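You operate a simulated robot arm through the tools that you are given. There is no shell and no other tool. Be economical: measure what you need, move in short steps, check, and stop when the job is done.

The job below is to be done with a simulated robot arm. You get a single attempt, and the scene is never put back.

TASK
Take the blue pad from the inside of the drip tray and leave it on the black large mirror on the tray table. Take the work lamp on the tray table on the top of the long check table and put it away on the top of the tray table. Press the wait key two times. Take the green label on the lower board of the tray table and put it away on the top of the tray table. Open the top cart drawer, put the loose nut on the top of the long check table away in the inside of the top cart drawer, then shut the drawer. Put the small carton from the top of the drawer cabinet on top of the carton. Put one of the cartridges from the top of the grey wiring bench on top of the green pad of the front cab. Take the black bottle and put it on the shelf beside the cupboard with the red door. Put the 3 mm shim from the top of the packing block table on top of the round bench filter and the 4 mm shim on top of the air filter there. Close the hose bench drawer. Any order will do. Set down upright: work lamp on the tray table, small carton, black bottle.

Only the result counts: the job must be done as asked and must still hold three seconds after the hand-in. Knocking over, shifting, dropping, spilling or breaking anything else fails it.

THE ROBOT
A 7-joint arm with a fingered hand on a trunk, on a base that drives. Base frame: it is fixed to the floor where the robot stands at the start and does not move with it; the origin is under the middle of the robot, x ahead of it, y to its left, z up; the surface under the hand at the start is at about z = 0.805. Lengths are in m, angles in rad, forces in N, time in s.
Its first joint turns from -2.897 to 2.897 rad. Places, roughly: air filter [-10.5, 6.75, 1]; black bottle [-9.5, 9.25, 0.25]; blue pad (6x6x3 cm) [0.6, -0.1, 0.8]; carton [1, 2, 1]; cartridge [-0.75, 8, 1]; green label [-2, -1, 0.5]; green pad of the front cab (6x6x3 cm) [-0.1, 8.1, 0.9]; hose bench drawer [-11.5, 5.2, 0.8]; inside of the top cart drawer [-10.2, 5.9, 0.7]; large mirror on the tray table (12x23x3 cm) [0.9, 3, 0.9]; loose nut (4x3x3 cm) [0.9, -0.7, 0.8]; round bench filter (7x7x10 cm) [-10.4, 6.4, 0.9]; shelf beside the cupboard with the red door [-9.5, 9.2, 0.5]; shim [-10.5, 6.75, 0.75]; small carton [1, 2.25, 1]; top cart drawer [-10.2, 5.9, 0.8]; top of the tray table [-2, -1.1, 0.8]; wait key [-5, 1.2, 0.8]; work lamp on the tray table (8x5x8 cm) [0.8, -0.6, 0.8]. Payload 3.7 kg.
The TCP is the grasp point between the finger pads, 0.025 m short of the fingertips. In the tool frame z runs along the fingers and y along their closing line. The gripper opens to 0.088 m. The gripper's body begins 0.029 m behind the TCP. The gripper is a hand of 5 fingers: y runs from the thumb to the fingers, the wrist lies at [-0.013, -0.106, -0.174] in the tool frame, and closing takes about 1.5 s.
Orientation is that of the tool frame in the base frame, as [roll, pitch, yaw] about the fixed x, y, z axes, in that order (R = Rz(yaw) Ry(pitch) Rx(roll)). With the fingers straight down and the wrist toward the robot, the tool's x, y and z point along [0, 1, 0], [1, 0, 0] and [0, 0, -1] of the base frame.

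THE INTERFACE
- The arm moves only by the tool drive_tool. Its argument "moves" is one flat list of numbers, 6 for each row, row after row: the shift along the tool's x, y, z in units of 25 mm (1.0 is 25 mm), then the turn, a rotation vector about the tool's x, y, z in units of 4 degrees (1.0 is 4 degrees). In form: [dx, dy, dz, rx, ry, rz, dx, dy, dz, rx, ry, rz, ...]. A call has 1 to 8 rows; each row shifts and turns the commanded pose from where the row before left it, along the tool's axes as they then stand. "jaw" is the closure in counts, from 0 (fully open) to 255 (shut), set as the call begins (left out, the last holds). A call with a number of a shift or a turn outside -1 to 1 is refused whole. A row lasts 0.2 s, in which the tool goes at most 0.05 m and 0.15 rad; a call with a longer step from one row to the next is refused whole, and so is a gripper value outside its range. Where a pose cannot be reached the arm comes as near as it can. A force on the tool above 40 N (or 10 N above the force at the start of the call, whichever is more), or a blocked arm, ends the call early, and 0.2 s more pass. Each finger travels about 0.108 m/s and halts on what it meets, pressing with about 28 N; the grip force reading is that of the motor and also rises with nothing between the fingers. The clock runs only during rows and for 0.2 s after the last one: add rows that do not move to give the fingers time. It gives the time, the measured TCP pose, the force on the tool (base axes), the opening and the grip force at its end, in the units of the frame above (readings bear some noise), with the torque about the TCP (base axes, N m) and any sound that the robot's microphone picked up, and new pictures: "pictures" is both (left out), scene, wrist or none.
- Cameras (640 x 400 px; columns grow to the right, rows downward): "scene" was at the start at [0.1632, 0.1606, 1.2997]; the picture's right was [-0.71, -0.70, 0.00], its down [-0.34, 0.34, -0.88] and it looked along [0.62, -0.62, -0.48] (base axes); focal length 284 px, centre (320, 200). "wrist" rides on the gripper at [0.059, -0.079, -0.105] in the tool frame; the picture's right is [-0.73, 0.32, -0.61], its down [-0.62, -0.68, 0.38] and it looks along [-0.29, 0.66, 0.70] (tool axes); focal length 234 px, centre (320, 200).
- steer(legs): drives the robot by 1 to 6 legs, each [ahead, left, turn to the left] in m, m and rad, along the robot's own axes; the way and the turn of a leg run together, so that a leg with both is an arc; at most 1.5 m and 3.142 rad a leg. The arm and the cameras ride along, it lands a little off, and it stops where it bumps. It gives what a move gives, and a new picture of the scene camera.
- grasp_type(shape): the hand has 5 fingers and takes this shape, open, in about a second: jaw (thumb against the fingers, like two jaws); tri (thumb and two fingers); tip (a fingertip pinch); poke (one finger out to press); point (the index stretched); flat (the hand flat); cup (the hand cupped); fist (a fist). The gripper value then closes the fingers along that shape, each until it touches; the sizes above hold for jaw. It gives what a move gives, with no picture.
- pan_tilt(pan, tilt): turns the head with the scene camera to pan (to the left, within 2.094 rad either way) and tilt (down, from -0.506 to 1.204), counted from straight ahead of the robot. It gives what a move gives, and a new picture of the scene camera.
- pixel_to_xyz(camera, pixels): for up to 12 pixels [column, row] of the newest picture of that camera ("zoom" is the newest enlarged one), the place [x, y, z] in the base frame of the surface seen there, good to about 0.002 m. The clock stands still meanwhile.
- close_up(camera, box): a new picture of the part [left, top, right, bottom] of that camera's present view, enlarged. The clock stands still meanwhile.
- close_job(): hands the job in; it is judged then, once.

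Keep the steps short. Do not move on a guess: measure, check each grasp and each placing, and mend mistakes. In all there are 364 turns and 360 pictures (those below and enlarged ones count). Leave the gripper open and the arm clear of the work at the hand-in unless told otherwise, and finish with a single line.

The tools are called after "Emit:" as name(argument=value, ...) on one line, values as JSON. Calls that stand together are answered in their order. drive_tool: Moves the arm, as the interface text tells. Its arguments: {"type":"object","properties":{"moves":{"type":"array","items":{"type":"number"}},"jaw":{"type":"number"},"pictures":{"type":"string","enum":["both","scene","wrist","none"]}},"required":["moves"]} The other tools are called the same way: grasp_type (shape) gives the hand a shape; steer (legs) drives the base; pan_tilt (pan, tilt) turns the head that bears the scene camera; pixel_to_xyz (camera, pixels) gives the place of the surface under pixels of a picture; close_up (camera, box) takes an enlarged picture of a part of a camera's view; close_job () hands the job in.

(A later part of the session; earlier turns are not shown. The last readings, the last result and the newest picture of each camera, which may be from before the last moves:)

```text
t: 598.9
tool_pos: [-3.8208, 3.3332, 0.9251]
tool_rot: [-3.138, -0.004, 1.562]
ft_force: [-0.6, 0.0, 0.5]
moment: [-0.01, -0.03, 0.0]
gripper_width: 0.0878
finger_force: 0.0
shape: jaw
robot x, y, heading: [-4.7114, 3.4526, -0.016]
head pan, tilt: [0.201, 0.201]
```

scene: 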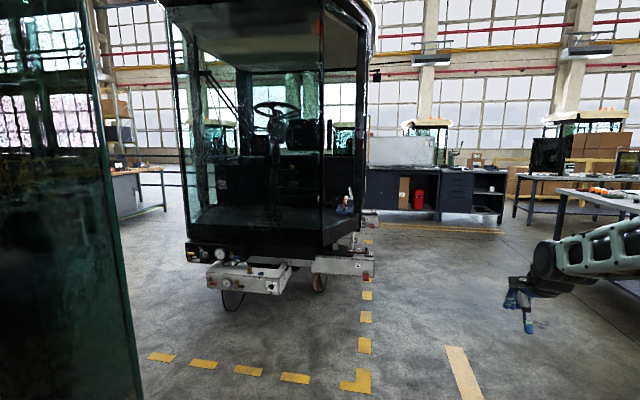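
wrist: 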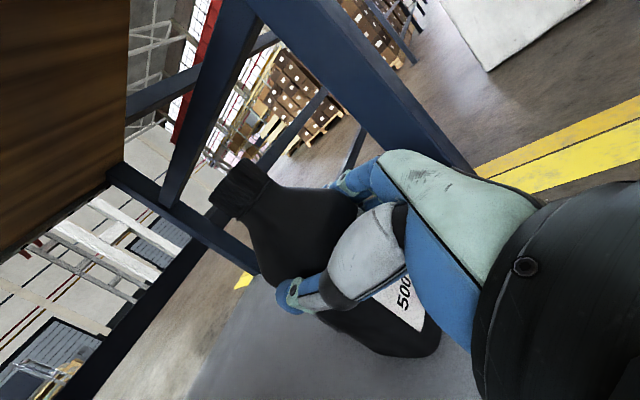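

I continue east along y≈3.4 to x≈-0.5, then north.

Emit:
steer(legs=[[1.4, 0.05, 0.016], [1.4, 0, 0], [1.4, 0, 0], [0, 0, 1.57], [1.5, 0, 0], [0.7, 0, 0]])

Emit:
pan_tilt(pan=0.2, tilt=0.3)

```text
t: 608.5
tool_pos: [-2.0162, 3.3953, 0.9222]
tool_rot: [-3.135, -0.003, 1.594]
ft_force: [0.3, 0.7, 0.2]
moment: [-0.01, 0.0, -0.03]
gripper_width: 0.0875
finger_force: 0.2
shape: jaw
robot x, y, heading: [-2.9145, 3.4879, 0.019]
head pan, tilt: [0.201, 0.201]
stopped in leg 2: the robot was blocked; the commanded pose is now the measured one
```

scene: 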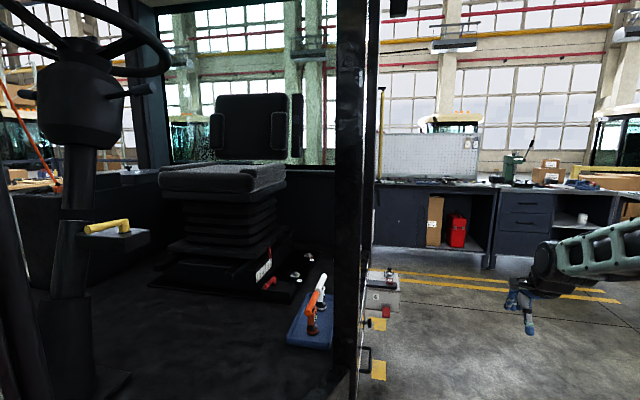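

```text
t: 609.2
tool_pos: [-2.0163, 3.3958, 0.923]
tool_rot: [-3.134, -0.004, 1.594]
ft_force: [0.1, -0.3, 0.0]
moment: [0.0, 0.0, -0.01]
gripper_width: 0.0878
finger_force: 0.1
shape: jaw
robot x, y, heading: [-2.9092, 3.4834, 0.021]
head pan, tilt: [0.201, 0.3]
```

scene: 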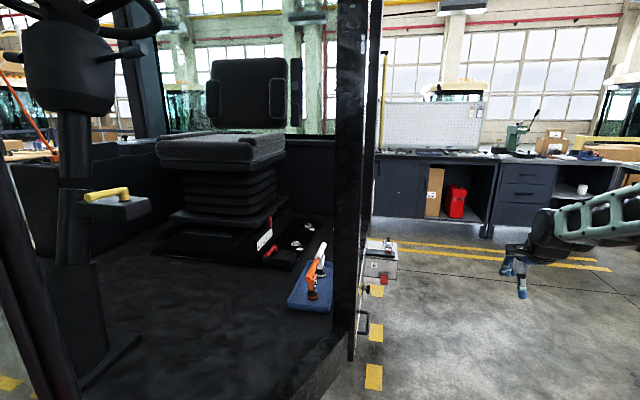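

I bumped the front cab's sill. I back off 0.12, move right to y≈3.05 and go on.

Emit:
steer(legs=[[-0.12, 0, -0.02], [0, -0.45, 0], [1.3, 0, 0], [1.2, 0, 0]])

Emit:
pan_tilt(pan=1.2, tilt=0.3)

```text
t: 624.5
tool_pos: [0.3459, 2.9128, 0.9211]
tool_rot: [-3.135, -0.004, 1.561]
ft_force: [-1.1, -0.1, -0.1]
moment: [-0.02, 0.01, 0.02]
gripper_width: 0.0878
finger_force: 0.0
shape: jaw
robot x, y, heading: [-0.5489, 3.0293, -0.013]
head pan, tilt: [0.201, 0.3]
```

scene: 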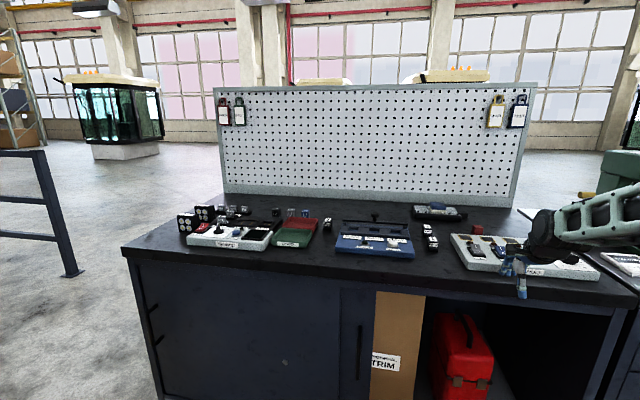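

```text
t: 625.8
tool_pos: [0.3471, 2.9106, 0.9218]
tool_rot: [-3.134, -0.002, 1.561]
ft_force: [0.2, 0.0, 0.6]
moment: [0.02, 0.03, 0.01]
gripper_width: 0.0874
finger_force: 0.0
shape: jaw
robot x, y, heading: [-0.5481, 3.0323, -0.016]
head pan, tilt: [1.201, 0.3]
```

scene: 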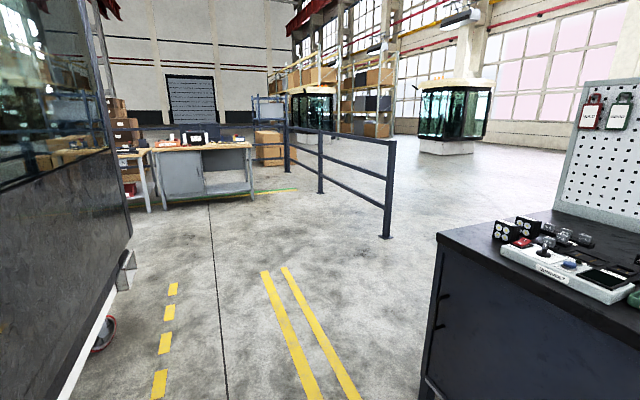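

I back off slightly, turn north and drive to the wiring bench.

Emit:
steer(legs=[[-0.1, 0, 0], [0, 0, 1.585], [1.5, 0, 0], [1.5, 0, 0], [0.25, 0, 0]])

Emit:
pan_tilt(pan=0.05, tilt=0.45)

```text
t: 633.0
tool_pos: [-0.5894, 4.1453, 0.921]
tool_rot: [-3.135, -0.003, -3.063]
ft_force: [-0.4, 0.9, -1.1]
moment: [-0.01, 0.03, 0.01]
gripper_width: 0.0878
finger_force: 0.2
shape: jaw
robot x, y, heading: [-0.6307, 3.2465, 1.644]
head pan, tilt: [1.201, 0.3]
stopped in leg 3: the robot was blocked; the commanded pose is now the measured one
```

scene: 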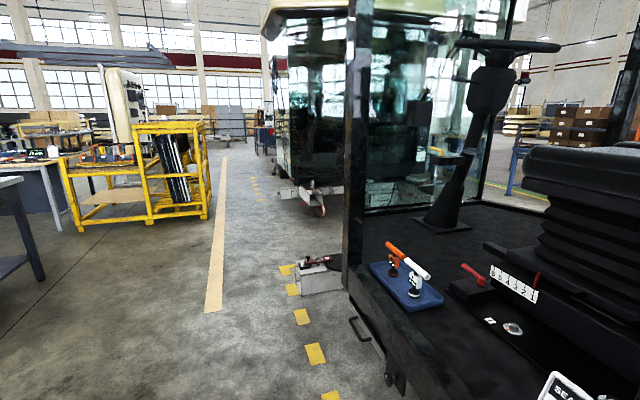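

```text
t: 634.4
tool_pos: [-0.5893, 4.1446, 0.9227]
tool_rot: [-3.135, -0.002, -3.063]
ft_force: [-0.2, -1.1, -0.2]
moment: [-0.03, 0.02, -0.01]
gripper_width: 0.0877
finger_force: 0.0
shape: jaw
robot x, y, heading: [-0.6311, 3.2444, 1.644]
head pan, tilt: [0.051, 0.45]
```

scene: 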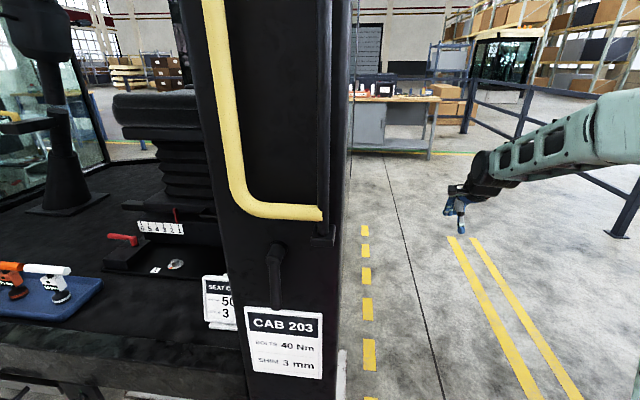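

The cab corner blocks; I shift right to x≈-0.13 (between cab and bench) and continue.

Emit:
pixel_to_xyz(camera="scene", pixels=[[620, 230], [520, 130], [300, 370], [430, 155], [352, 150], [420, 100], [465, 130]])

Emit:
steer(legs=[[-0.12, 0, -0.073], [0, -0.5, 0], [1.5, 0, 0]])

```text
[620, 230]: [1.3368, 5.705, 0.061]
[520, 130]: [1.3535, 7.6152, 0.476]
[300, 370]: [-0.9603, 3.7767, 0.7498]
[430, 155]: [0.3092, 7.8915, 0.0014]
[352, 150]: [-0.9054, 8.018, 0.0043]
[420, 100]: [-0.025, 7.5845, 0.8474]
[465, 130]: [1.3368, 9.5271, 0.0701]
```

```text
t: 645.1
tool_pos: [-0.0133, 5.5095, 0.9224]
tool_rot: [-3.135, -0.004, -3.136]
ft_force: [-0.8, -0.7, -0.2]
moment: [-0.01, -0.03, -0.01]
gripper_width: 0.088
finger_force: 0.0
shape: jaw
robot x, y, heading: [-0.1228, 4.6179, 1.567]
head pan, tilt: [0.051, 0.45]
```

scene: 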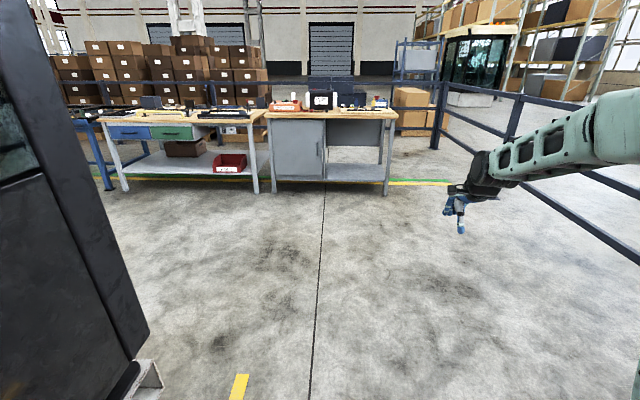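

I raise the hand and approach the bench.

Emit:
drive_tool(moves=[0, -0.5, -1, 0, 0, 0, 0, -0.5, -1, 0, 0, 0, 0, -0.5, -1, 0, 0, 0, 0, -0.5, -1, 0, 0, 0, 0, -1, -1, 0, 0, 0, 0, -1, -1, 0, 0, 0], pictures="none")

Emit:
steer(legs=[[1.2, -0.05, 0], [1.05, -0.1, 0]])

Emit:
pan_tilt(pan=0.3, tilt=0.5)

```text
t: 646.5
tool_pos: [-0.0118, 5.4112, 1.0699]
tool_rot: [-3.133, -0.003, -3.136]
ft_force: [0.3, 0.1, -0.1]
moment: [0.02, -0.01, -0.02]
gripper_width: 0.0876
finger_force: 0.1
shape: jaw
robot x, y, heading: [-0.1216, 4.6157, 1.568]
head pan, tilt: [0.051, 0.45]
```

```text
t: 657.7
tool_pos: [0.0978, 7.6659, 1.071]
tool_rot: [-3.134, -0.004, -3.109]
ft_force: [-0.5, 0.0, -0.9]
moment: [0.0, 0.02, 0.03]
gripper_width: 0.0875
finger_force: 0.1
shape: jaw
robot x, y, heading: [0.011, 6.868, 1.601]
head pan, tilt: [0.051, 0.45]
```

scene: 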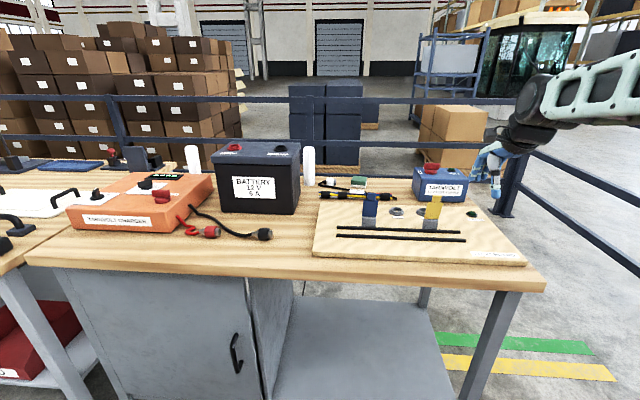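

```text
t: 658.5
tool_pos: [0.0978, 7.6671, 1.0711]
tool_rot: [-3.133, -0.004, -3.108]
ft_force: [-0.1, -0.6, 0.5]
moment: [-0.04, 0.0, 0.01]
gripper_width: 0.0876
finger_force: 0.1
shape: jaw
robot x, y, heading: [0.0141, 6.8685, 1.601]
head pan, tilt: [0.3, 0.499]
```

scene: 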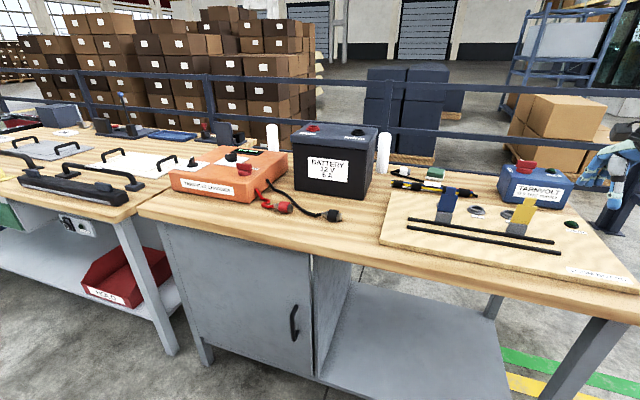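

The white cylinders at (272,137) and (383,152) look like the cartridges; the green pad at (435,173). I zoom and measure.

Emit:
close_up(camera="scene", box=[360, 115, 488, 215])

Emit:
pixel_to_xyz(camera="scene", pixels=[[272, 126], [272, 148], [383, 136], [383, 160], [383, 170], [377, 150], [390, 150], [435, 170], [427, 172], [444, 172], [436, 180], [410, 182]])

```text
4.00 times, centred on (424, 165) of scene
```

zoom: 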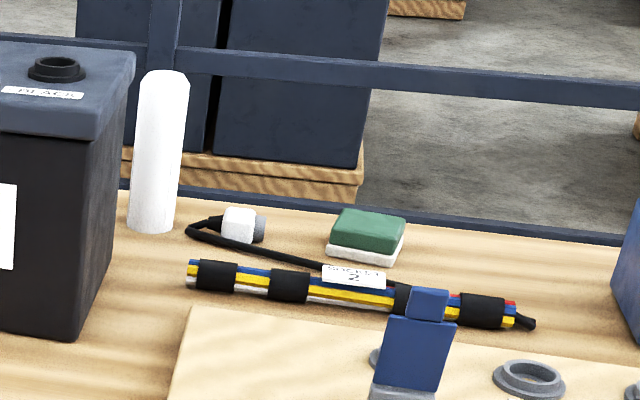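

```text
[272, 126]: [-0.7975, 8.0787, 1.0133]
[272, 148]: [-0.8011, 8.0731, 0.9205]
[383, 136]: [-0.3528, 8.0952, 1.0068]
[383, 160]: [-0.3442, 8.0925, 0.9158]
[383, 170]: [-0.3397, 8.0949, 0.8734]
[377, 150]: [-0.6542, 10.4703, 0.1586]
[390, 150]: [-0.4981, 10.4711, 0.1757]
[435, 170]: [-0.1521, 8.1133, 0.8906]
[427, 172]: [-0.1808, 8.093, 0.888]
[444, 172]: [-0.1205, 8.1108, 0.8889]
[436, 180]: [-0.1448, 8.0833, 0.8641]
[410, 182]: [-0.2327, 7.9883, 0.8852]
```

Emit:
pixel_to_xyz(camera="zoom", pixels=[[343, 212], [403, 218], [394, 252], [331, 243], [367, 230], [110, 120], [130, 80], [90, 200], [160, 90], [160, 225], [137, 150], [183, 150]])

```text
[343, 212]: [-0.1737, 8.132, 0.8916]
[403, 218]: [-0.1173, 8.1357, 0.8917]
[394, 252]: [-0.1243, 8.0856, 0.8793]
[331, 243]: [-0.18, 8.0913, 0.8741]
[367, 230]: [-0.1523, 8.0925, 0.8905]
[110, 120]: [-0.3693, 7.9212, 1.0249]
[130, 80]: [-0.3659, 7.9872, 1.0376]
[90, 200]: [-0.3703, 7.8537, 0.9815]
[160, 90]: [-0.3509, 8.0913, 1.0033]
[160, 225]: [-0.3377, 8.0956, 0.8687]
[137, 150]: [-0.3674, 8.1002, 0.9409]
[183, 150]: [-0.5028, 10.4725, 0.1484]
```

Cartridge: centre (-0.351,8.121), top ≈1.012; battery right beside (top 1.037). Pad centre (-0.148,8.110), top 0.8915. I raise the hand, then drive over.

Emit:
drive_tool(moves=[0, 0, -1, 0, 0, 0, 0, 0, -1, 0, 0, 0, 0, 0, -1, 0, 0, 0, 0, 0, -1, 0, 0, 0, 0, 0, -1, 0, 0, 0], pictures="none")

Emit:
steer(legs=[[0, 0.43, -0.03], [0.28, 0, 0]])

Emit:
drive_tool(moves=[0, 1, 0, 0, 0, 0, 0, 1, 0, 0, 0, 0, 0, 1, 0, 0, 0, 0, 0, 1, 0, 0, 0, 0], pictures="both")

```text
t: 659.6
tool_pos: [0.0969, 7.6664, 1.1968]
tool_rot: [-3.133, -0.003, -3.109]
ft_force: [1.0, -0.5, -0.2]
moment: [-0.01, 0.01, -0.04]
gripper_width: 0.0879
finger_force: 0.0
shape: jaw
robot x, y, heading: [0.0118, 6.8691, 1.596]
head pan, tilt: [0.3, 0.499]
```

```text
t: 663.8
tool_pos: [-0.3069, 7.9419, 1.1963]
tool_rot: [-3.135, -0.003, -3.137]
ft_force: [0.4, -0.1, 0.7]
moment: [0.01, -0.04, 0.01]
gripper_width: 0.0876
finger_force: 0.0
shape: jaw
robot x, y, heading: [-0.4099, 7.1455, 1.571]
head pan, tilt: [0.3, 0.499]
```

scene: 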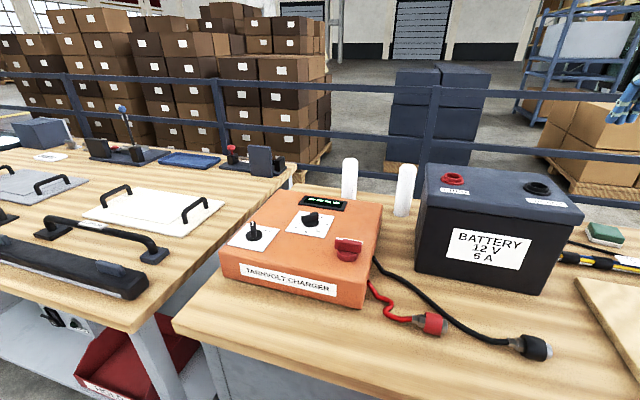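

```text
t: 664.8
tool_pos: [-0.3076, 8.0448, 1.1974]
tool_rot: [-3.136, -0.005, -3.136]
ft_force: [0.9, 0.7, -0.6]
moment: [-0.01, 0.01, -0.01]
gripper_width: 0.088
finger_force: 0.0
shape: jaw
robot x, y, heading: [-0.4114, 7.1451, 1.573]
head pan, tilt: [0.3, 0.499]
```

scene: 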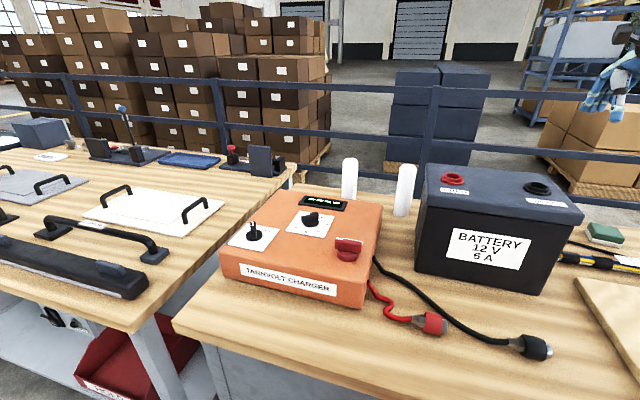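
wrist: 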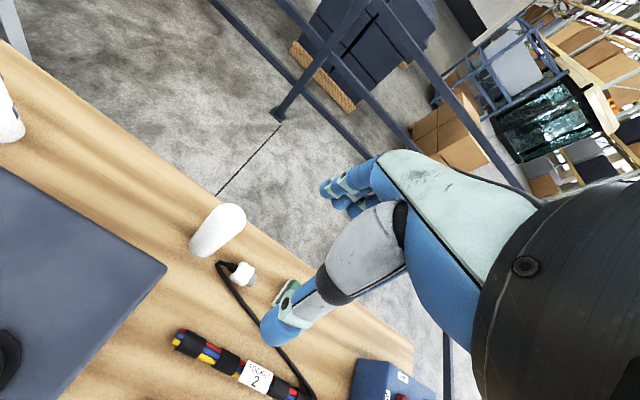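

I measure the cartridge's top in the wrist view at (225,215).

Emit:
close_up(camera="wrist", box=[160, 180, 300, 300])

Emit:
pixel_to_xyz(camera="wrist", pixels=[[228, 215], [236, 222], [215, 210], [240, 212], [225, 230], [200, 245], [220, 205], [205, 225], [165, 265]])

```text
3.33 times, centred on (230, 240) of wrist
```

zoom: 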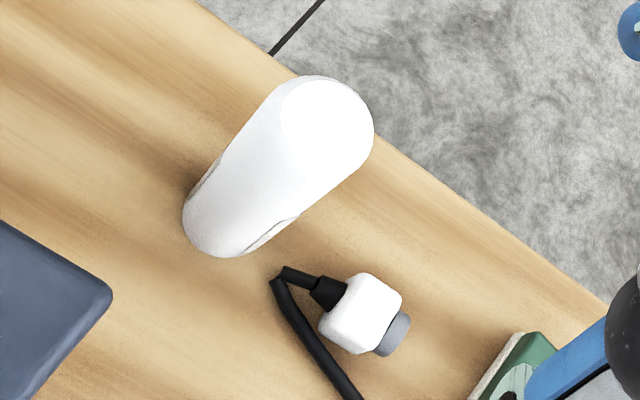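

```text
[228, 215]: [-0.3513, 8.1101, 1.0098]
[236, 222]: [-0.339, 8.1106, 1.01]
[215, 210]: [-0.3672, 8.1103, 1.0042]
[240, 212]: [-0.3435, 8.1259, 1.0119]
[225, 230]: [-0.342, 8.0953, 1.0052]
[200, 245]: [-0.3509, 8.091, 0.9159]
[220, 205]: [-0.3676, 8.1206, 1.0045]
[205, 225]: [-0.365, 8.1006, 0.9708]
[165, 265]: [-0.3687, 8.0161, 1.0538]
```

Cartridge centre ≈(-0.345,8.117). I move over it and descend to 1.07, then check.

Emit:
drive_tool(moves=[0.48, 0.96, 0, 0, 0, 0, 0.48, 0.96, 0, 0, 0, 0, 0.48, 0.96, 0, 0, 0, 0, 0, 0, 1, 0, 0, 0, 0, 0, 1, 0, 0, 0, 0, 0, 1, 0, 0, 0, 0, 0, 1, 0, 0, 0, 0, 0, 1, 0, 0, 0], pictures="wrist")

Emit:
pixel_to_xyz(camera="wrist", pixels=[[270, 330], [330, 190], [355, 208], [260, 245], [280, 260], [245, 230], [270, 230]])

```text
t: 666.6
tool_pos: [-0.3448, 8.1125, 1.0698]
tool_rot: [-3.136, -0.003, -3.136]
ft_force: [0.3, -0.5, -0.4]
moment: [0.03, -0.01, -0.04]
gripper_width: 0.0878
finger_force: 0.2
shape: jaw
robot x, y, heading: [-0.4096, 7.1449, 1.573]
head pan, tilt: [0.3, 0.499]
```

wrist: 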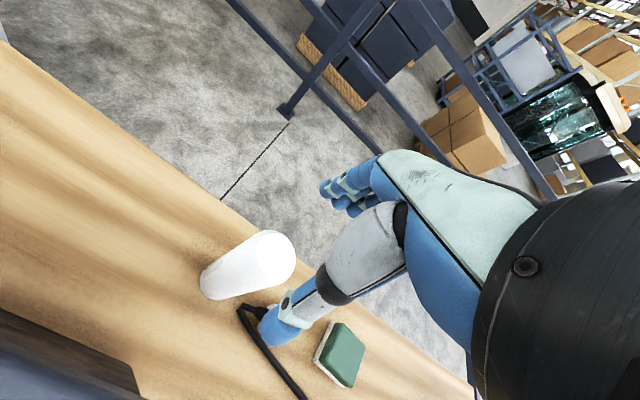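

```text
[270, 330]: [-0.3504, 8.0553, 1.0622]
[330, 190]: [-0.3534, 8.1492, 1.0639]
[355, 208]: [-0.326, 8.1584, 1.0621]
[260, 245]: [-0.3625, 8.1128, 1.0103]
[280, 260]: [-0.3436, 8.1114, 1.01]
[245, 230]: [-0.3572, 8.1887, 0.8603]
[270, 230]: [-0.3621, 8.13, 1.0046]
```

Aligned. I descend 0.065 and close.

Emit:
drive_tool(moves=[0.1, 0.15, 0.9, 0, 0, 0, 0, 0, 0.9, 0, 0, 0, 0, 0, 0.8, 0, 0, 0], pictures="none")

Emit:
drive_tool(moves=[0, 0, 0, 0, 0, 0, 0, 0, 0, 0, 0, 0, 0, 0, 0, 0, 0, 0, 0, 0, 0, 0, 0, 0, 0, 0, 0, 0, 0, 0], jaw=255, pictures="none")

Emit:
drive_tool(moves=[0, 0, -0.5, 0, 0, 0, 0, 0, -1, 0, 0, 0, 0, 0, -1, 0, 0, 0, 0, 0, -1, 0, 0, 0, 0, 0, -1, 0, 0, 0], pictures="wrist")

```text
t: 667.4
tool_pos: [-0.348, 8.117, 1.0046]
tool_rot: [-3.135, -0.004, -3.137]
ft_force: [0.1, -0.1, -0.1]
moment: [0.02, -0.02, -0.02]
gripper_width: 0.0879
finger_force: 0.0
shape: jaw
robot x, y, heading: [-0.4119, 7.1481, 1.571]
head pan, tilt: [0.3, 0.499]
```

```text
t: 668.6
tool_pos: [-0.3472, 8.1163, 1.005]
tool_rot: [-3.135, -0.003, -3.136]
ft_force: [0.2, -0.5, -0.1]
moment: [-0.01, -0.01, -0.03]
gripper_width: 0.0361
finger_force: 27.8
shape: jaw
robot x, y, heading: [-0.4124, 7.1466, 1.572]
head pan, tilt: [0.3, 0.499]
```

```text
t: 669.8
tool_pos: [-0.3476, 8.1176, 1.1167]
tool_rot: [-3.133, -0.003, -3.137]
ft_force: [0.9, 0.9, -3.4]
moment: [0.0, 0.01, -0.03]
gripper_width: 0.0358
finger_force: 28.4
shape: jaw
robot x, y, heading: [-0.4101, 7.1479, 1.566]
head pan, tilt: [0.3, 0.499]
```

wrist: 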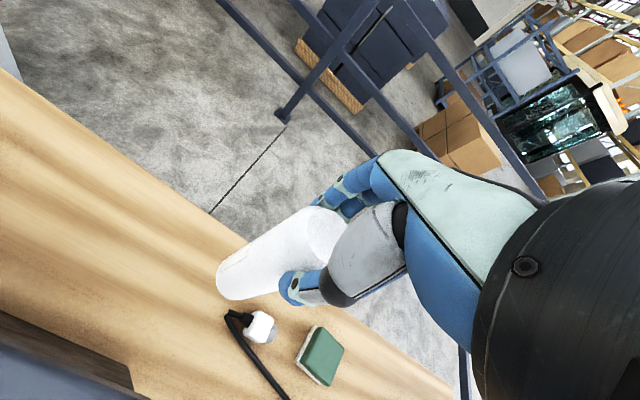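

Held. I move right 0.2 over the pad.

Emit:
drive_tool(moves=[-1, 0, 0, 0, 0, 0, -1, 0, 0, 0, 0, 0, -1, 0, 0, 0, 0, 0, -1, 0, 0, 0, 0, 0, -1, 0, 0, 0, 0, 0, -1, 0, 0, 0, 0, 0, -1, -0.15, 0, 0, 0, 0, -1, -0.15, 0, 0, 0, 0], pictures="none")

Emit:
pan_tilt(pan=-0.25, tilt=0.5)

Emit:
close_up(camera="scene", box=[270, 80, 430, 200])

```text
t: 671.6
tool_pos: [-0.1474, 8.1135, 1.1167]
tool_rot: [-3.135, -0.005, -3.135]
ft_force: [0.0, -0.4, -3.1]
moment: [-0.02, 0.02, 0.0]
gripper_width: 0.0358
finger_force: 27.7
shape: jaw
robot x, y, heading: [-0.4123, 7.1418, 1.573]
head pan, tilt: [0.3, 0.499]
```

```text
t: 672.6
tool_pos: [-0.1463, 8.1117, 1.1159]
tool_rot: [-3.136, -0.004, -3.136]
ft_force: [0.2, 0.0, -2.4]
moment: [0.01, 0.0, -0.01]
gripper_width: 0.0356
finger_force: 28.4
shape: jaw
robot x, y, heading: [-0.4118, 7.1471, 1.572]
head pan, tilt: [-0.25, 0.499]
```

scene: 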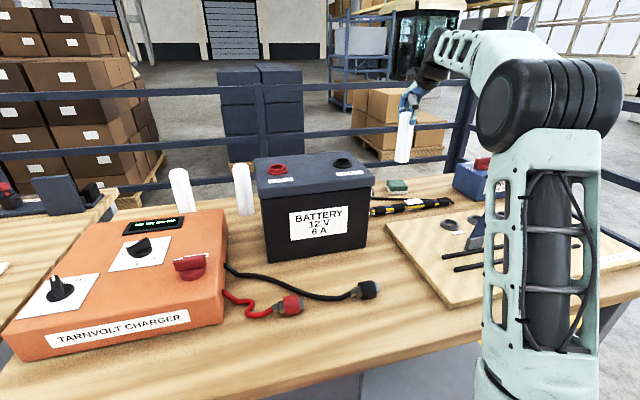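

```text
3.33 times, centred on (350, 140) of scene
```

zoom: 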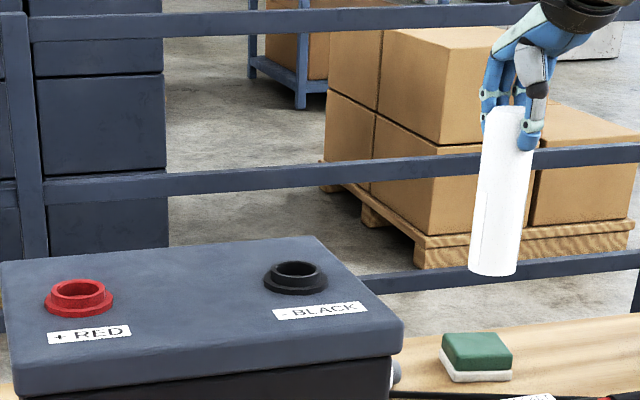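

Emit:
pixel_to_xyz(camera="zoom", pixels=[[475, 255], [517, 262], [495, 265], [500, 130], [485, 150], [525, 160], [478, 348], [450, 336], [505, 340], [505, 365], [448, 355]])

```text
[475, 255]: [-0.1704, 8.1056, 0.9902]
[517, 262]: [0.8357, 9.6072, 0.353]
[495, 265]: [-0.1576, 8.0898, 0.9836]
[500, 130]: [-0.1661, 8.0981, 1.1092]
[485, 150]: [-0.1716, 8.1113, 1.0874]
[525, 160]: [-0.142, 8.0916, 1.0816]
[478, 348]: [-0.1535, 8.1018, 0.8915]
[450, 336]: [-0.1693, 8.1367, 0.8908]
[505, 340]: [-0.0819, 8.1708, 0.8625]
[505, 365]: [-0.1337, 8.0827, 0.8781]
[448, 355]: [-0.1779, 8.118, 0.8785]
```

Cartridge is centred over the pad. I lower 0.077 then step to contact.

Emit:
drive_tool(moves=[0.06, 0, 0.9, 0, 0, 0, 0, 0, 0.9, 0, 0, 0, 0, 0, 0.9, 0, 0, 0, 0, 0, 0.35, 0, 0, 0], pictures="none")

Emit:
drive_tool(moves=[0, 0, 0.14, 0, 0, 0, 0, 0, 0, 0, 0, 0], pictures="none")

```text
t: 673.6
tool_pos: [-0.1493, 8.1116, 1.0402]
tool_rot: [-3.135, -0.002, -3.133]
ft_force: [0.5, -0.2, -3.3]
moment: [0.02, 0.03, 0.03]
gripper_width: 0.0354
finger_force: 27.7
shape: jaw
robot x, y, heading: [-0.4161, 7.1456, 1.571]
head pan, tilt: [-0.25, 0.499]
```

```text
t: 674.2
tool_pos: [-0.1493, 8.1103, 1.0371]
tool_rot: [-3.134, -0.003, -3.137]
ft_force: [0.3, 0.3, -3.7]
moment: [0.02, -0.01, -0.01]
gripper_width: 0.0359
finger_force: 28.6
shape: jaw
robot x, y, heading: [-0.4103, 7.1483, 1.568]
head pan, tilt: [-0.25, 0.499]
```

Emit:
drive_tool(moves=[0, 0, 0.1, 0, 0, 0, 0, 0, 0, 0, 0, 0], pictures="none")

Emit:
drive_tool(moves=[0, 0, 0.06, 0, 0, 0, 0, 0, 0, 0, 0, 0], pictures="scene")

```text
t: 674.8
tool_pos: [-0.1496, 8.1121, 1.0351]
tool_rot: [-3.134, -0.003, -3.137]
ft_force: [-0.3, -0.8, -1.5]
moment: [0.01, 0.02, 0.0]
gripper_width: 0.0359
finger_force: 28.3
shape: jaw
robot x, y, heading: [-0.4144, 7.1499, 1.572]
head pan, tilt: [-0.25, 0.499]
```

```text
t: 675.4
tool_pos: [-0.15, 8.1108, 1.034]
tool_rot: [-3.137, -0.003, -3.136]
ft_force: [-0.2, -1.0, 7.0]
moment: [-0.02, 0.03, 0.01]
gripper_width: 0.0359
finger_force: 28.0
shape: jaw
robot x, y, heading: [-0.4141, 7.1431, 1.57]
head pan, tilt: [-0.25, 0.499]
```

scene: 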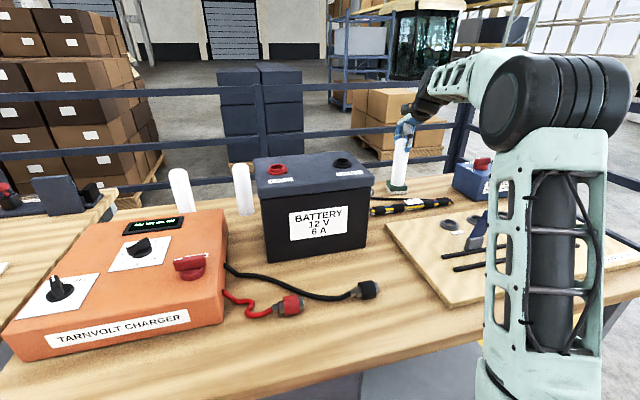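

Standing on the pad. I open and rise.

Emit:
drive_tool(moves=[0, 0, 0, 0, 0, 0, 0, 0, 0, 0, 0, 0, 0, 0, 0, 0, 0, 0, 0, 0, 0, 0, 0, 0, 0, 0, 0, 0, 0, 0], jaw=0, pictures="none")

Emit:
drive_tool(moves=[0, 0, -1, 0, 0, 0, 0, 0, -1, 0, 0, 0, 0, 0, -1, 0, 0, 0, 0, 0, -1, 0, 0, 0, 0, -1, -1, 0, 0, 0, 0, -1, -1, 0, 0, 0, 0, -1, 0, 0, 0, 0, 0, -1, 0, 0, 0, 0], pictures="scene")

Emit:
close_up(camera="scene", box=[350, 110, 450, 210])

```text
t: 676.6
tool_pos: [-0.1487, 8.1113, 1.0334]
tool_rot: [-3.133, -0.004, -3.136]
ft_force: [0.5, -0.3, 0.8]
moment: [0.02, -0.02, 0.0]
gripper_width: 0.0875
finger_force: 0.1
shape: jaw
robot x, y, heading: [-0.4145, 7.1478, 1.567]
head pan, tilt: [-0.25, 0.499]
```

```text
t: 678.4
tool_pos: [-0.1477, 8.0126, 1.1838]
tool_rot: [-3.134, -0.005, -3.137]
ft_force: [0.2, 0.0, -0.5]
moment: [-0.05, 0.03, 0.03]
gripper_width: 0.0877
finger_force: 0.0
shape: jaw
robot x, y, heading: [-0.41, 7.1461, 1.571]
head pan, tilt: [-0.25, 0.499]
```

scene: 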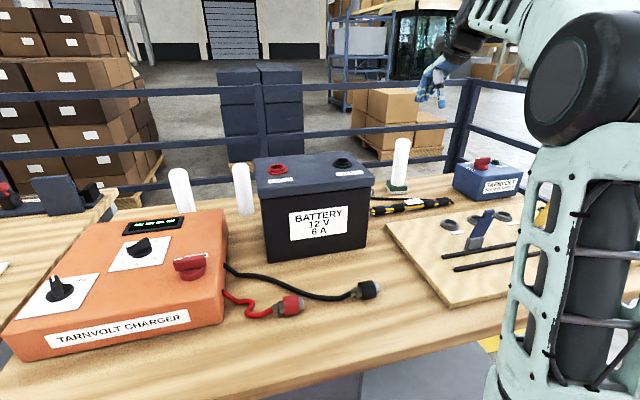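

```text
4.00 times, centred on (400, 160) of scene
```

zoom: 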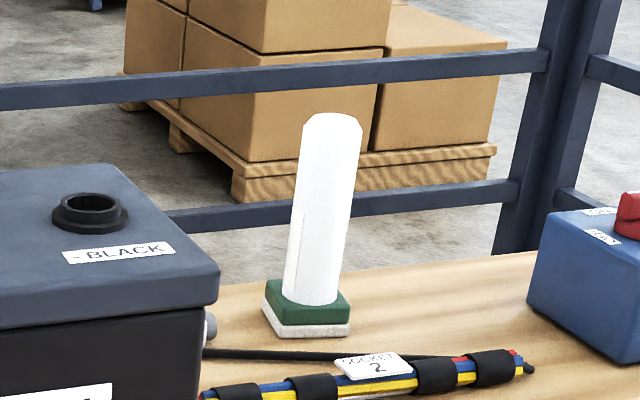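

Cartridge is upright on the green pad. Last job: the loose nut. I drive back (reversing) to the check table.

Emit:
steer(legs=[[-0.3, -0.28, 0], [-1.5, 0, 0], [-1.5, 0, 0], [-1.0, 0, 0], [0, 0.5, 0], [-1.5, 0, 0]])

Emit:
steer(legs=[[-1.45, 0, 0], [-0.85, 0, 0], [0, 0, -1.02]])

```text
t: 709.5
tool_pos: [-0.3611, 2.1777, 1.184]
tool_rot: [-3.135, -0.003, -3.121]
ft_force: [0.9, -0.6, -0.1]
moment: [0.0, -0.02, 0.0]
gripper_width: 0.0878
finger_force: 0.1
shape: jaw
robot x, y, heading: [-0.6147, 1.3102, 1.591]
head pan, tilt: [-0.25, 0.499]
```

scene: 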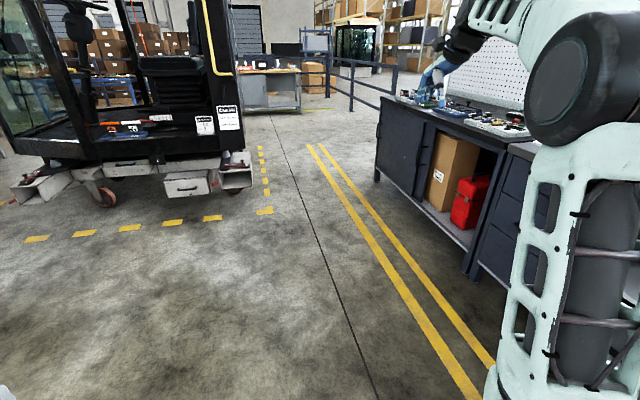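

```text
t: 723.4
tool_pos: [0.2995, -0.7175, 1.1843]
tool_rot: [-3.135, -0.003, 2.178]
ft_force: [-0.6, -0.1, 0.1]
moment: [0.01, -0.03, 0.03]
gripper_width: 0.0876
finger_force: 0.0
shape: jaw
robot x, y, heading: [-0.5674, -0.9906, 0.602]
head pan, tilt: [-0.25, 0.499]
```

scene: 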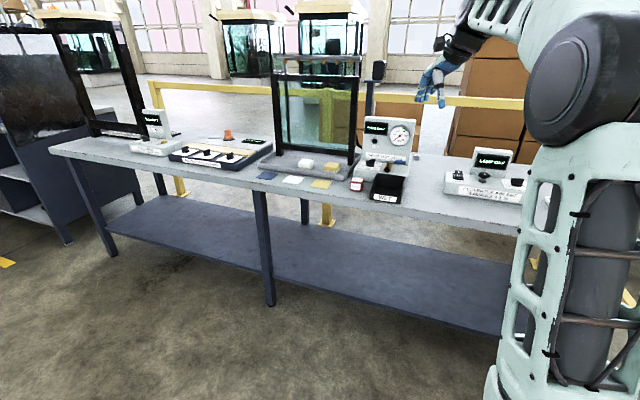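

I move the base toward the nut (heading 0.6 gives a clear approach from the right of the console) and extend the arm.

Emit:
steer(legs=[[0.373, -0.324, 0]])

Emit:
drive_tool(moves=[0, 1, 0, 0, 0, 0, 0, 1, 0, 0, 0, 0, 0, 1, 0, 0, 0, 0, 0, 1, 0.6, 0, 0, 0, 0, 1, 0.6, 0, 0, 0, 0, 0, 1, 0, 0, 0, 0, 0, 1, 0, 0, 0], jaw=100, pictures="wrist")

```text
t: 726.3
tool_pos: [0.7828, -0.7746, 1.1841]
tool_rot: [-3.135, -0.002, 2.178]
ft_force: [-0.6, 0.4, 0.6]
moment: [0.02, 0.01, 0.01]
gripper_width: 0.0877
finger_force: 0.0
shape: jaw
robot x, y, heading: [-0.0834, -1.0462, 0.603]
head pan, tilt: [-0.25, 0.499]
```

scene: 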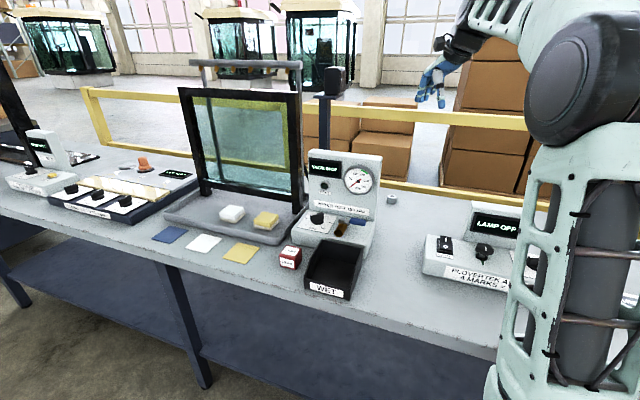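

```text
t: 727.9
tool_pos: [0.8849, -0.7031, 1.1015]
tool_rot: [-3.136, -0.004, 2.176]
ft_force: [0.3, 0.1, -0.1]
moment: [0.05, 0.05, 0.0]
gripper_width: 0.0541
finger_force: 0.0
shape: jaw
robot x, y, heading: [-0.0798, -1.0474, 0.598]
head pan, tilt: [-0.25, 0.499]
```

wrist: 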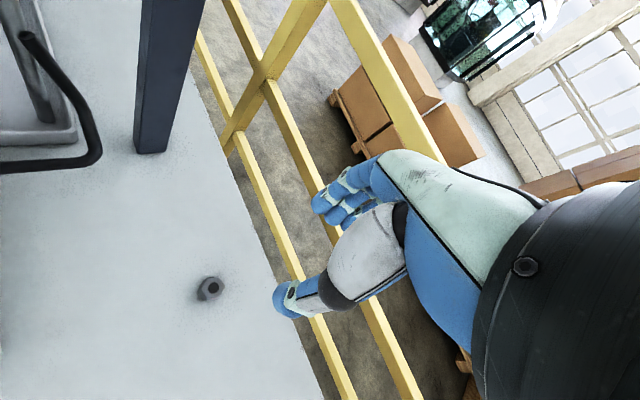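

Emit:
pixel_to_xyz(camera="wrist", pixels=[[210, 287], [203, 290], [217, 285], [208, 295], [212, 279], [245, 195], [270, 270], [385, 90], [270, 110]])

Emit:
close_up(camera="wrist", box=[180, 260, 244, 310])

```text
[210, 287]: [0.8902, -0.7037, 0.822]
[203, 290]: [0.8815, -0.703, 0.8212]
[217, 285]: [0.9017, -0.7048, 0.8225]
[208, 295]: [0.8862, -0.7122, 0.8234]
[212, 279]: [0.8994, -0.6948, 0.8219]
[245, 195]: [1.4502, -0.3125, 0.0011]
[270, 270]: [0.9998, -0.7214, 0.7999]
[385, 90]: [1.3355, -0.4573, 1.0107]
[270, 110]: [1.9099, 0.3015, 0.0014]
```

```text
8.00 times, centred on (212, 285) of wrist
```

zoom: 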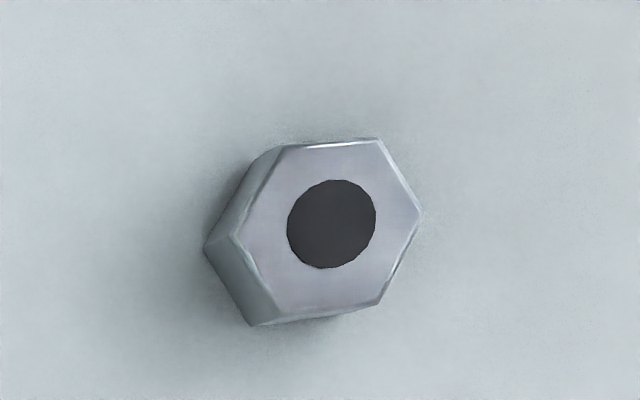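

Nut centre ≈(0.895,-0.704), z 0.80–0.822; a pair of flats faces my closing line within 5°. I adjust and descend.

Emit:
drive_tool(moves=[-0.26, 0.31, 1, 0, 0, 0, 0, 0, 1, 0, 0, 0, 0, 0, 1, 0, 0, 0, 0, 0, 1, 0, 0, 0, 0, 0, 1, 0, 0, 0, 0, 0, 1, 0, 0, 0, 0, 0, 1, 0, 0, 0, 0, 0, 1, 0, 0, 0], pictures="wrist")

Emit:
pixel_to_xyz(camera="wrist", pixels=[[285, 295], [320, 200], [265, 250], [270, 260], [255, 245]])

```text
t: 729.7
tool_pos: [0.8939, -0.7027, 0.9037]
tool_rot: [-3.134, -0.005, 2.177]
ft_force: [0.7, -0.8, 0.2]
moment: [0.01, 0.05, 0.0]
gripper_width: 0.0538
finger_force: 0.0
shape: jaw
robot x, y, heading: [-0.0849, -1.0461, 0.597]
head pan, tilt: [-0.25, 0.499]
```

wrist: 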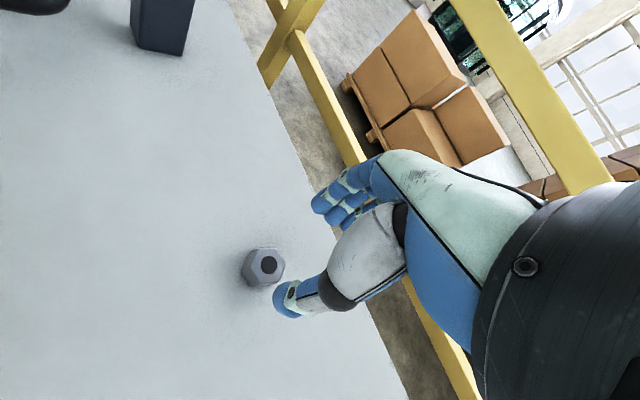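

```text
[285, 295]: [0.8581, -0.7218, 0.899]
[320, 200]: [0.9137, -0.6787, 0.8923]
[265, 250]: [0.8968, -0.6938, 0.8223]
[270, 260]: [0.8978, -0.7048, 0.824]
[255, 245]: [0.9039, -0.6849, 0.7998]
```

Emit:
drive_tool(moves=[0, 0, 1, 0, 0, 0, 0, 0, 1, 0, 0, 0, 0, 0, 0.92, 0, 0, 0], pictures="none")

Emit:
drive_tool(moves=[0, 0, 0, 0, 0, 0, 0, 0, 0, 0, 0, 0, 0, 0, 0, 0, 0, 0, 0, 0, 0, 0, 0, 0, 0, 0, 0, 0, 0, 0], jaw=255, pictures="none")

Emit:
drive_tool(moves=[0, 0, -0.5, 0, 0, 0, 0, 0, -1, 0, 0, 0, 0, 0, -1, 0, 0, 0, 0, 0, -1, 0, 0, 0, 0, 0, -1, 0, 0, 0, 0, 0, -1, 0, 0, 0, 0, 0, -1, 0, 0, 0, 0, 0, -1, 0, 0, 0], pictures="wrist")

```text
t: 730.5
tool_pos: [0.8922, -0.7034, 0.8302]
tool_rot: [-3.134, -0.002, 2.177]
ft_force: [-0.3, 0.2, -0.3]
moment: [0.01, 0.02, 0.01]
gripper_width: 0.0536
finger_force: 0.1
shape: jaw
robot x, y, heading: [-0.0834, -1.0461, 0.6]
head pan, tilt: [-0.25, 0.499]
```

```text
t: 731.7
tool_pos: [0.8924, -0.7045, 0.8292]
tool_rot: [-3.135, -0.004, 2.177]
ft_force: [0.6, -0.1, -0.6]
moment: [-0.01, -0.02, 0.0]
gripper_width: 0.0237
finger_force: 27.9
shape: jaw
robot x, y, heading: [-0.0807, -1.0449, 0.597]
head pan, tilt: [-0.25, 0.499]
```

```text
t: 733.5
tool_pos: [0.8933, -0.7049, 1.0177]
tool_rot: [-3.136, -0.002, 2.177]
ft_force: [-0.4, -0.7, -0.2]
moment: [-0.01, 0.03, 0.02]
gripper_width: 0.0237
finger_force: 28.0
shape: jaw
robot x, y, heading: [-0.078, -1.0421, 0.601]
head pan, tilt: [-0.25, 0.499]
```

wrist: 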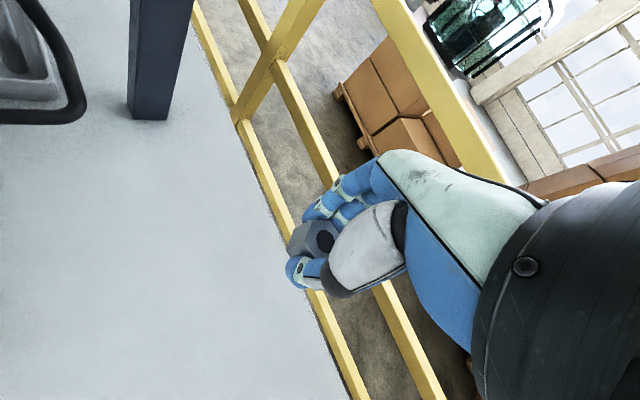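

Nut gripped. I raise and retract the arm, then drive the long way back to the cart in three calls.

Emit:
drive_tool(moves=[0, 0, -1, 0, 0, 0, 0, 0, -1, 0, 0, 0, 0, -1, -1, 0, 0, 0, 0, -1, 0, 0, 0, 0, 0, -1, 0, 0, 0, 0, 0, -1, 0, 0, 0, 0, 0, -1, 0, 0, 0, 0, 0, -1, 0, 0, 0, 0], pictures="none")

Emit:
steer(legs=[[-0.373, 0.324, 0], [0, 0, 0.97], [1.4, 0, 0], [1.4, 0, 0], [0.79, 0, 0], [0, 0, 1.57]])

```text
t: 735.3
tool_pos: [0.771, -0.7903, 1.093]
tool_rot: [-3.133, -0.004, 2.176]
ft_force: [0.3, -0.2, -0.3]
moment: [-0.02, 0.03, 0.01]
gripper_width: 0.0239
finger_force: 28.2
shape: jaw
robot x, y, heading: [-0.0827, -1.0455, 0.602]
head pan, tilt: [-0.25, 0.499]
```

```text
t: 761.6
tool_pos: [-1.3325, 2.9063, 1.0924]
tool_rot: [-3.136, -0.002, -1.578]
ft_force: [-0.6, -0.2, -0.8]
moment: [0.0, -0.02, -0.05]
gripper_width: 0.0232
finger_force: 28.4
shape: jaw
robot x, y, heading: [-0.4885, 2.6219, 3.126]
head pan, tilt: [-0.25, 0.499]
```

scene: 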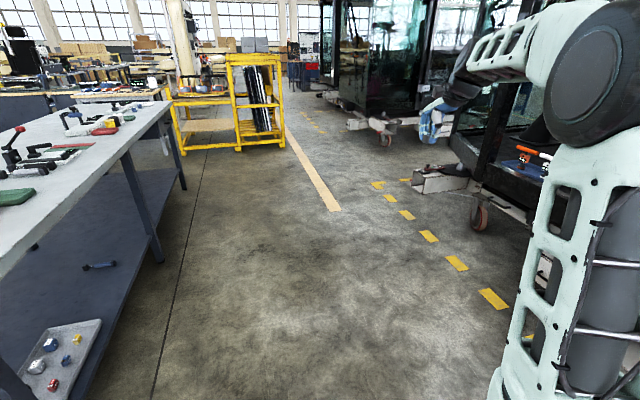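

Emit:
steer(legs=[[0, -0.2, 0.015], [1.45, 0, 0], [1.45, 0, 0], [0, -0.58, 0], [1.4, 0, 0], [1.4, 0, 0]])

Emit:
steer(legs=[[1.4, 0, 0], [1.25, 0, 0], [0, -1.2, 0], [0, -1.2, 0]])

Emit:
pan_tilt(pan=0.05, tilt=0.65)

```text
t: 792.9
tool_pos: [-7.0335, 3.7597, 1.0935]
tool_rot: [-3.135, -0.003, -1.559]
ft_force: [0.5, -0.6, -0.4]
moment: [0.0, 0.01, -0.01]
gripper_width: 0.0229
finger_force: 27.7
shape: jaw
robot x, y, heading: [-6.1826, 3.4982, -3.132]
head pan, tilt: [-0.25, 0.499]
```

scene: 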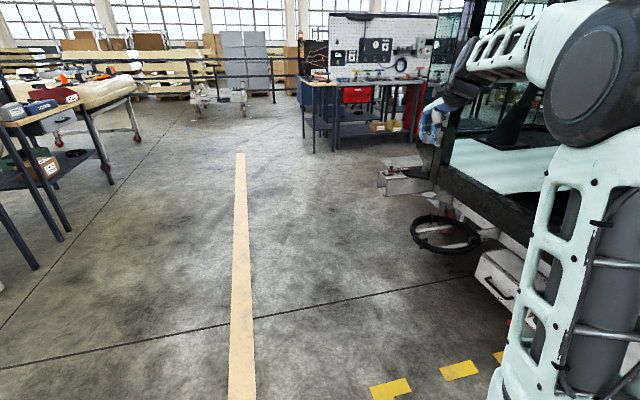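

```text
t: 817.2
tool_pos: [-9.7551, 6.11, 1.0924]
tool_rot: [-3.136, -0.003, -1.534]
ft_force: [0.3, 0.8, -1.0]
moment: [0.0, -0.01, 0.02]
gripper_width: 0.0232
finger_force: 27.6
shape: jaw
robot x, y, heading: [-8.8985, 5.8654, -3.11]
head pan, tilt: [-0.25, 0.499]
```

scene: 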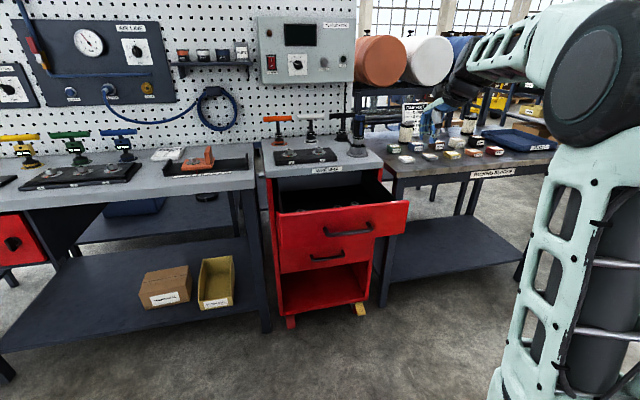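

```text
t: 818.0
tool_pos: [-9.7553, 6.1094, 1.093]
tool_rot: [-3.134, -0.004, -1.534]
ft_force: [-0.2, 0.0, -0.3]
moment: [0.0, -0.02, 0.0]
gripper_width: 0.0232
finger_force: 27.4
shape: jaw
robot x, y, heading: [-8.8998, 5.8638, -3.114]
head pan, tilt: [0.051, 0.649]
```

scene: 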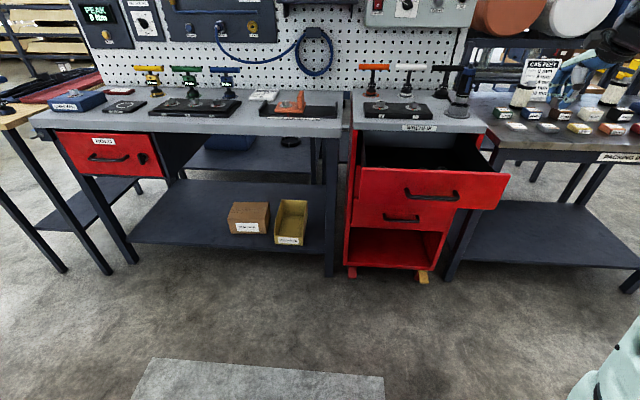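

I zoom into the open drawer to choose a free spot.

Emit:
close_up(camera="scene", box=[345, 120, 515, 220])

Emit:
pixel_to_xyz(camera="zoom", pixels=[[75, 75], [65, 190], [590, 205], [480, 60], [170, 170], [320, 170], [420, 170], [300, 120], [100, 150], [330, 200], [450, 150]])

```text
3.76 times, centred on (430, 170) of scene
```

zoom: 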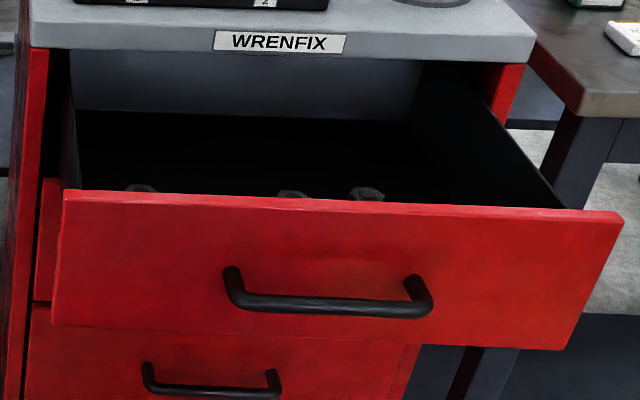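

```text
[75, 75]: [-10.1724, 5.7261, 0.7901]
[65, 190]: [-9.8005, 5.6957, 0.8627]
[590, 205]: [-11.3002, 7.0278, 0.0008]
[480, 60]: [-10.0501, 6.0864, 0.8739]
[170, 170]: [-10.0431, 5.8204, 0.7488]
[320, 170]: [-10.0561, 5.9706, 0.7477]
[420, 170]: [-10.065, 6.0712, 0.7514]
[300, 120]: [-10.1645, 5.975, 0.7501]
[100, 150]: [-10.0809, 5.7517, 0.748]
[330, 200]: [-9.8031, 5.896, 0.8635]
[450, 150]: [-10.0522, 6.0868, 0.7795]
```

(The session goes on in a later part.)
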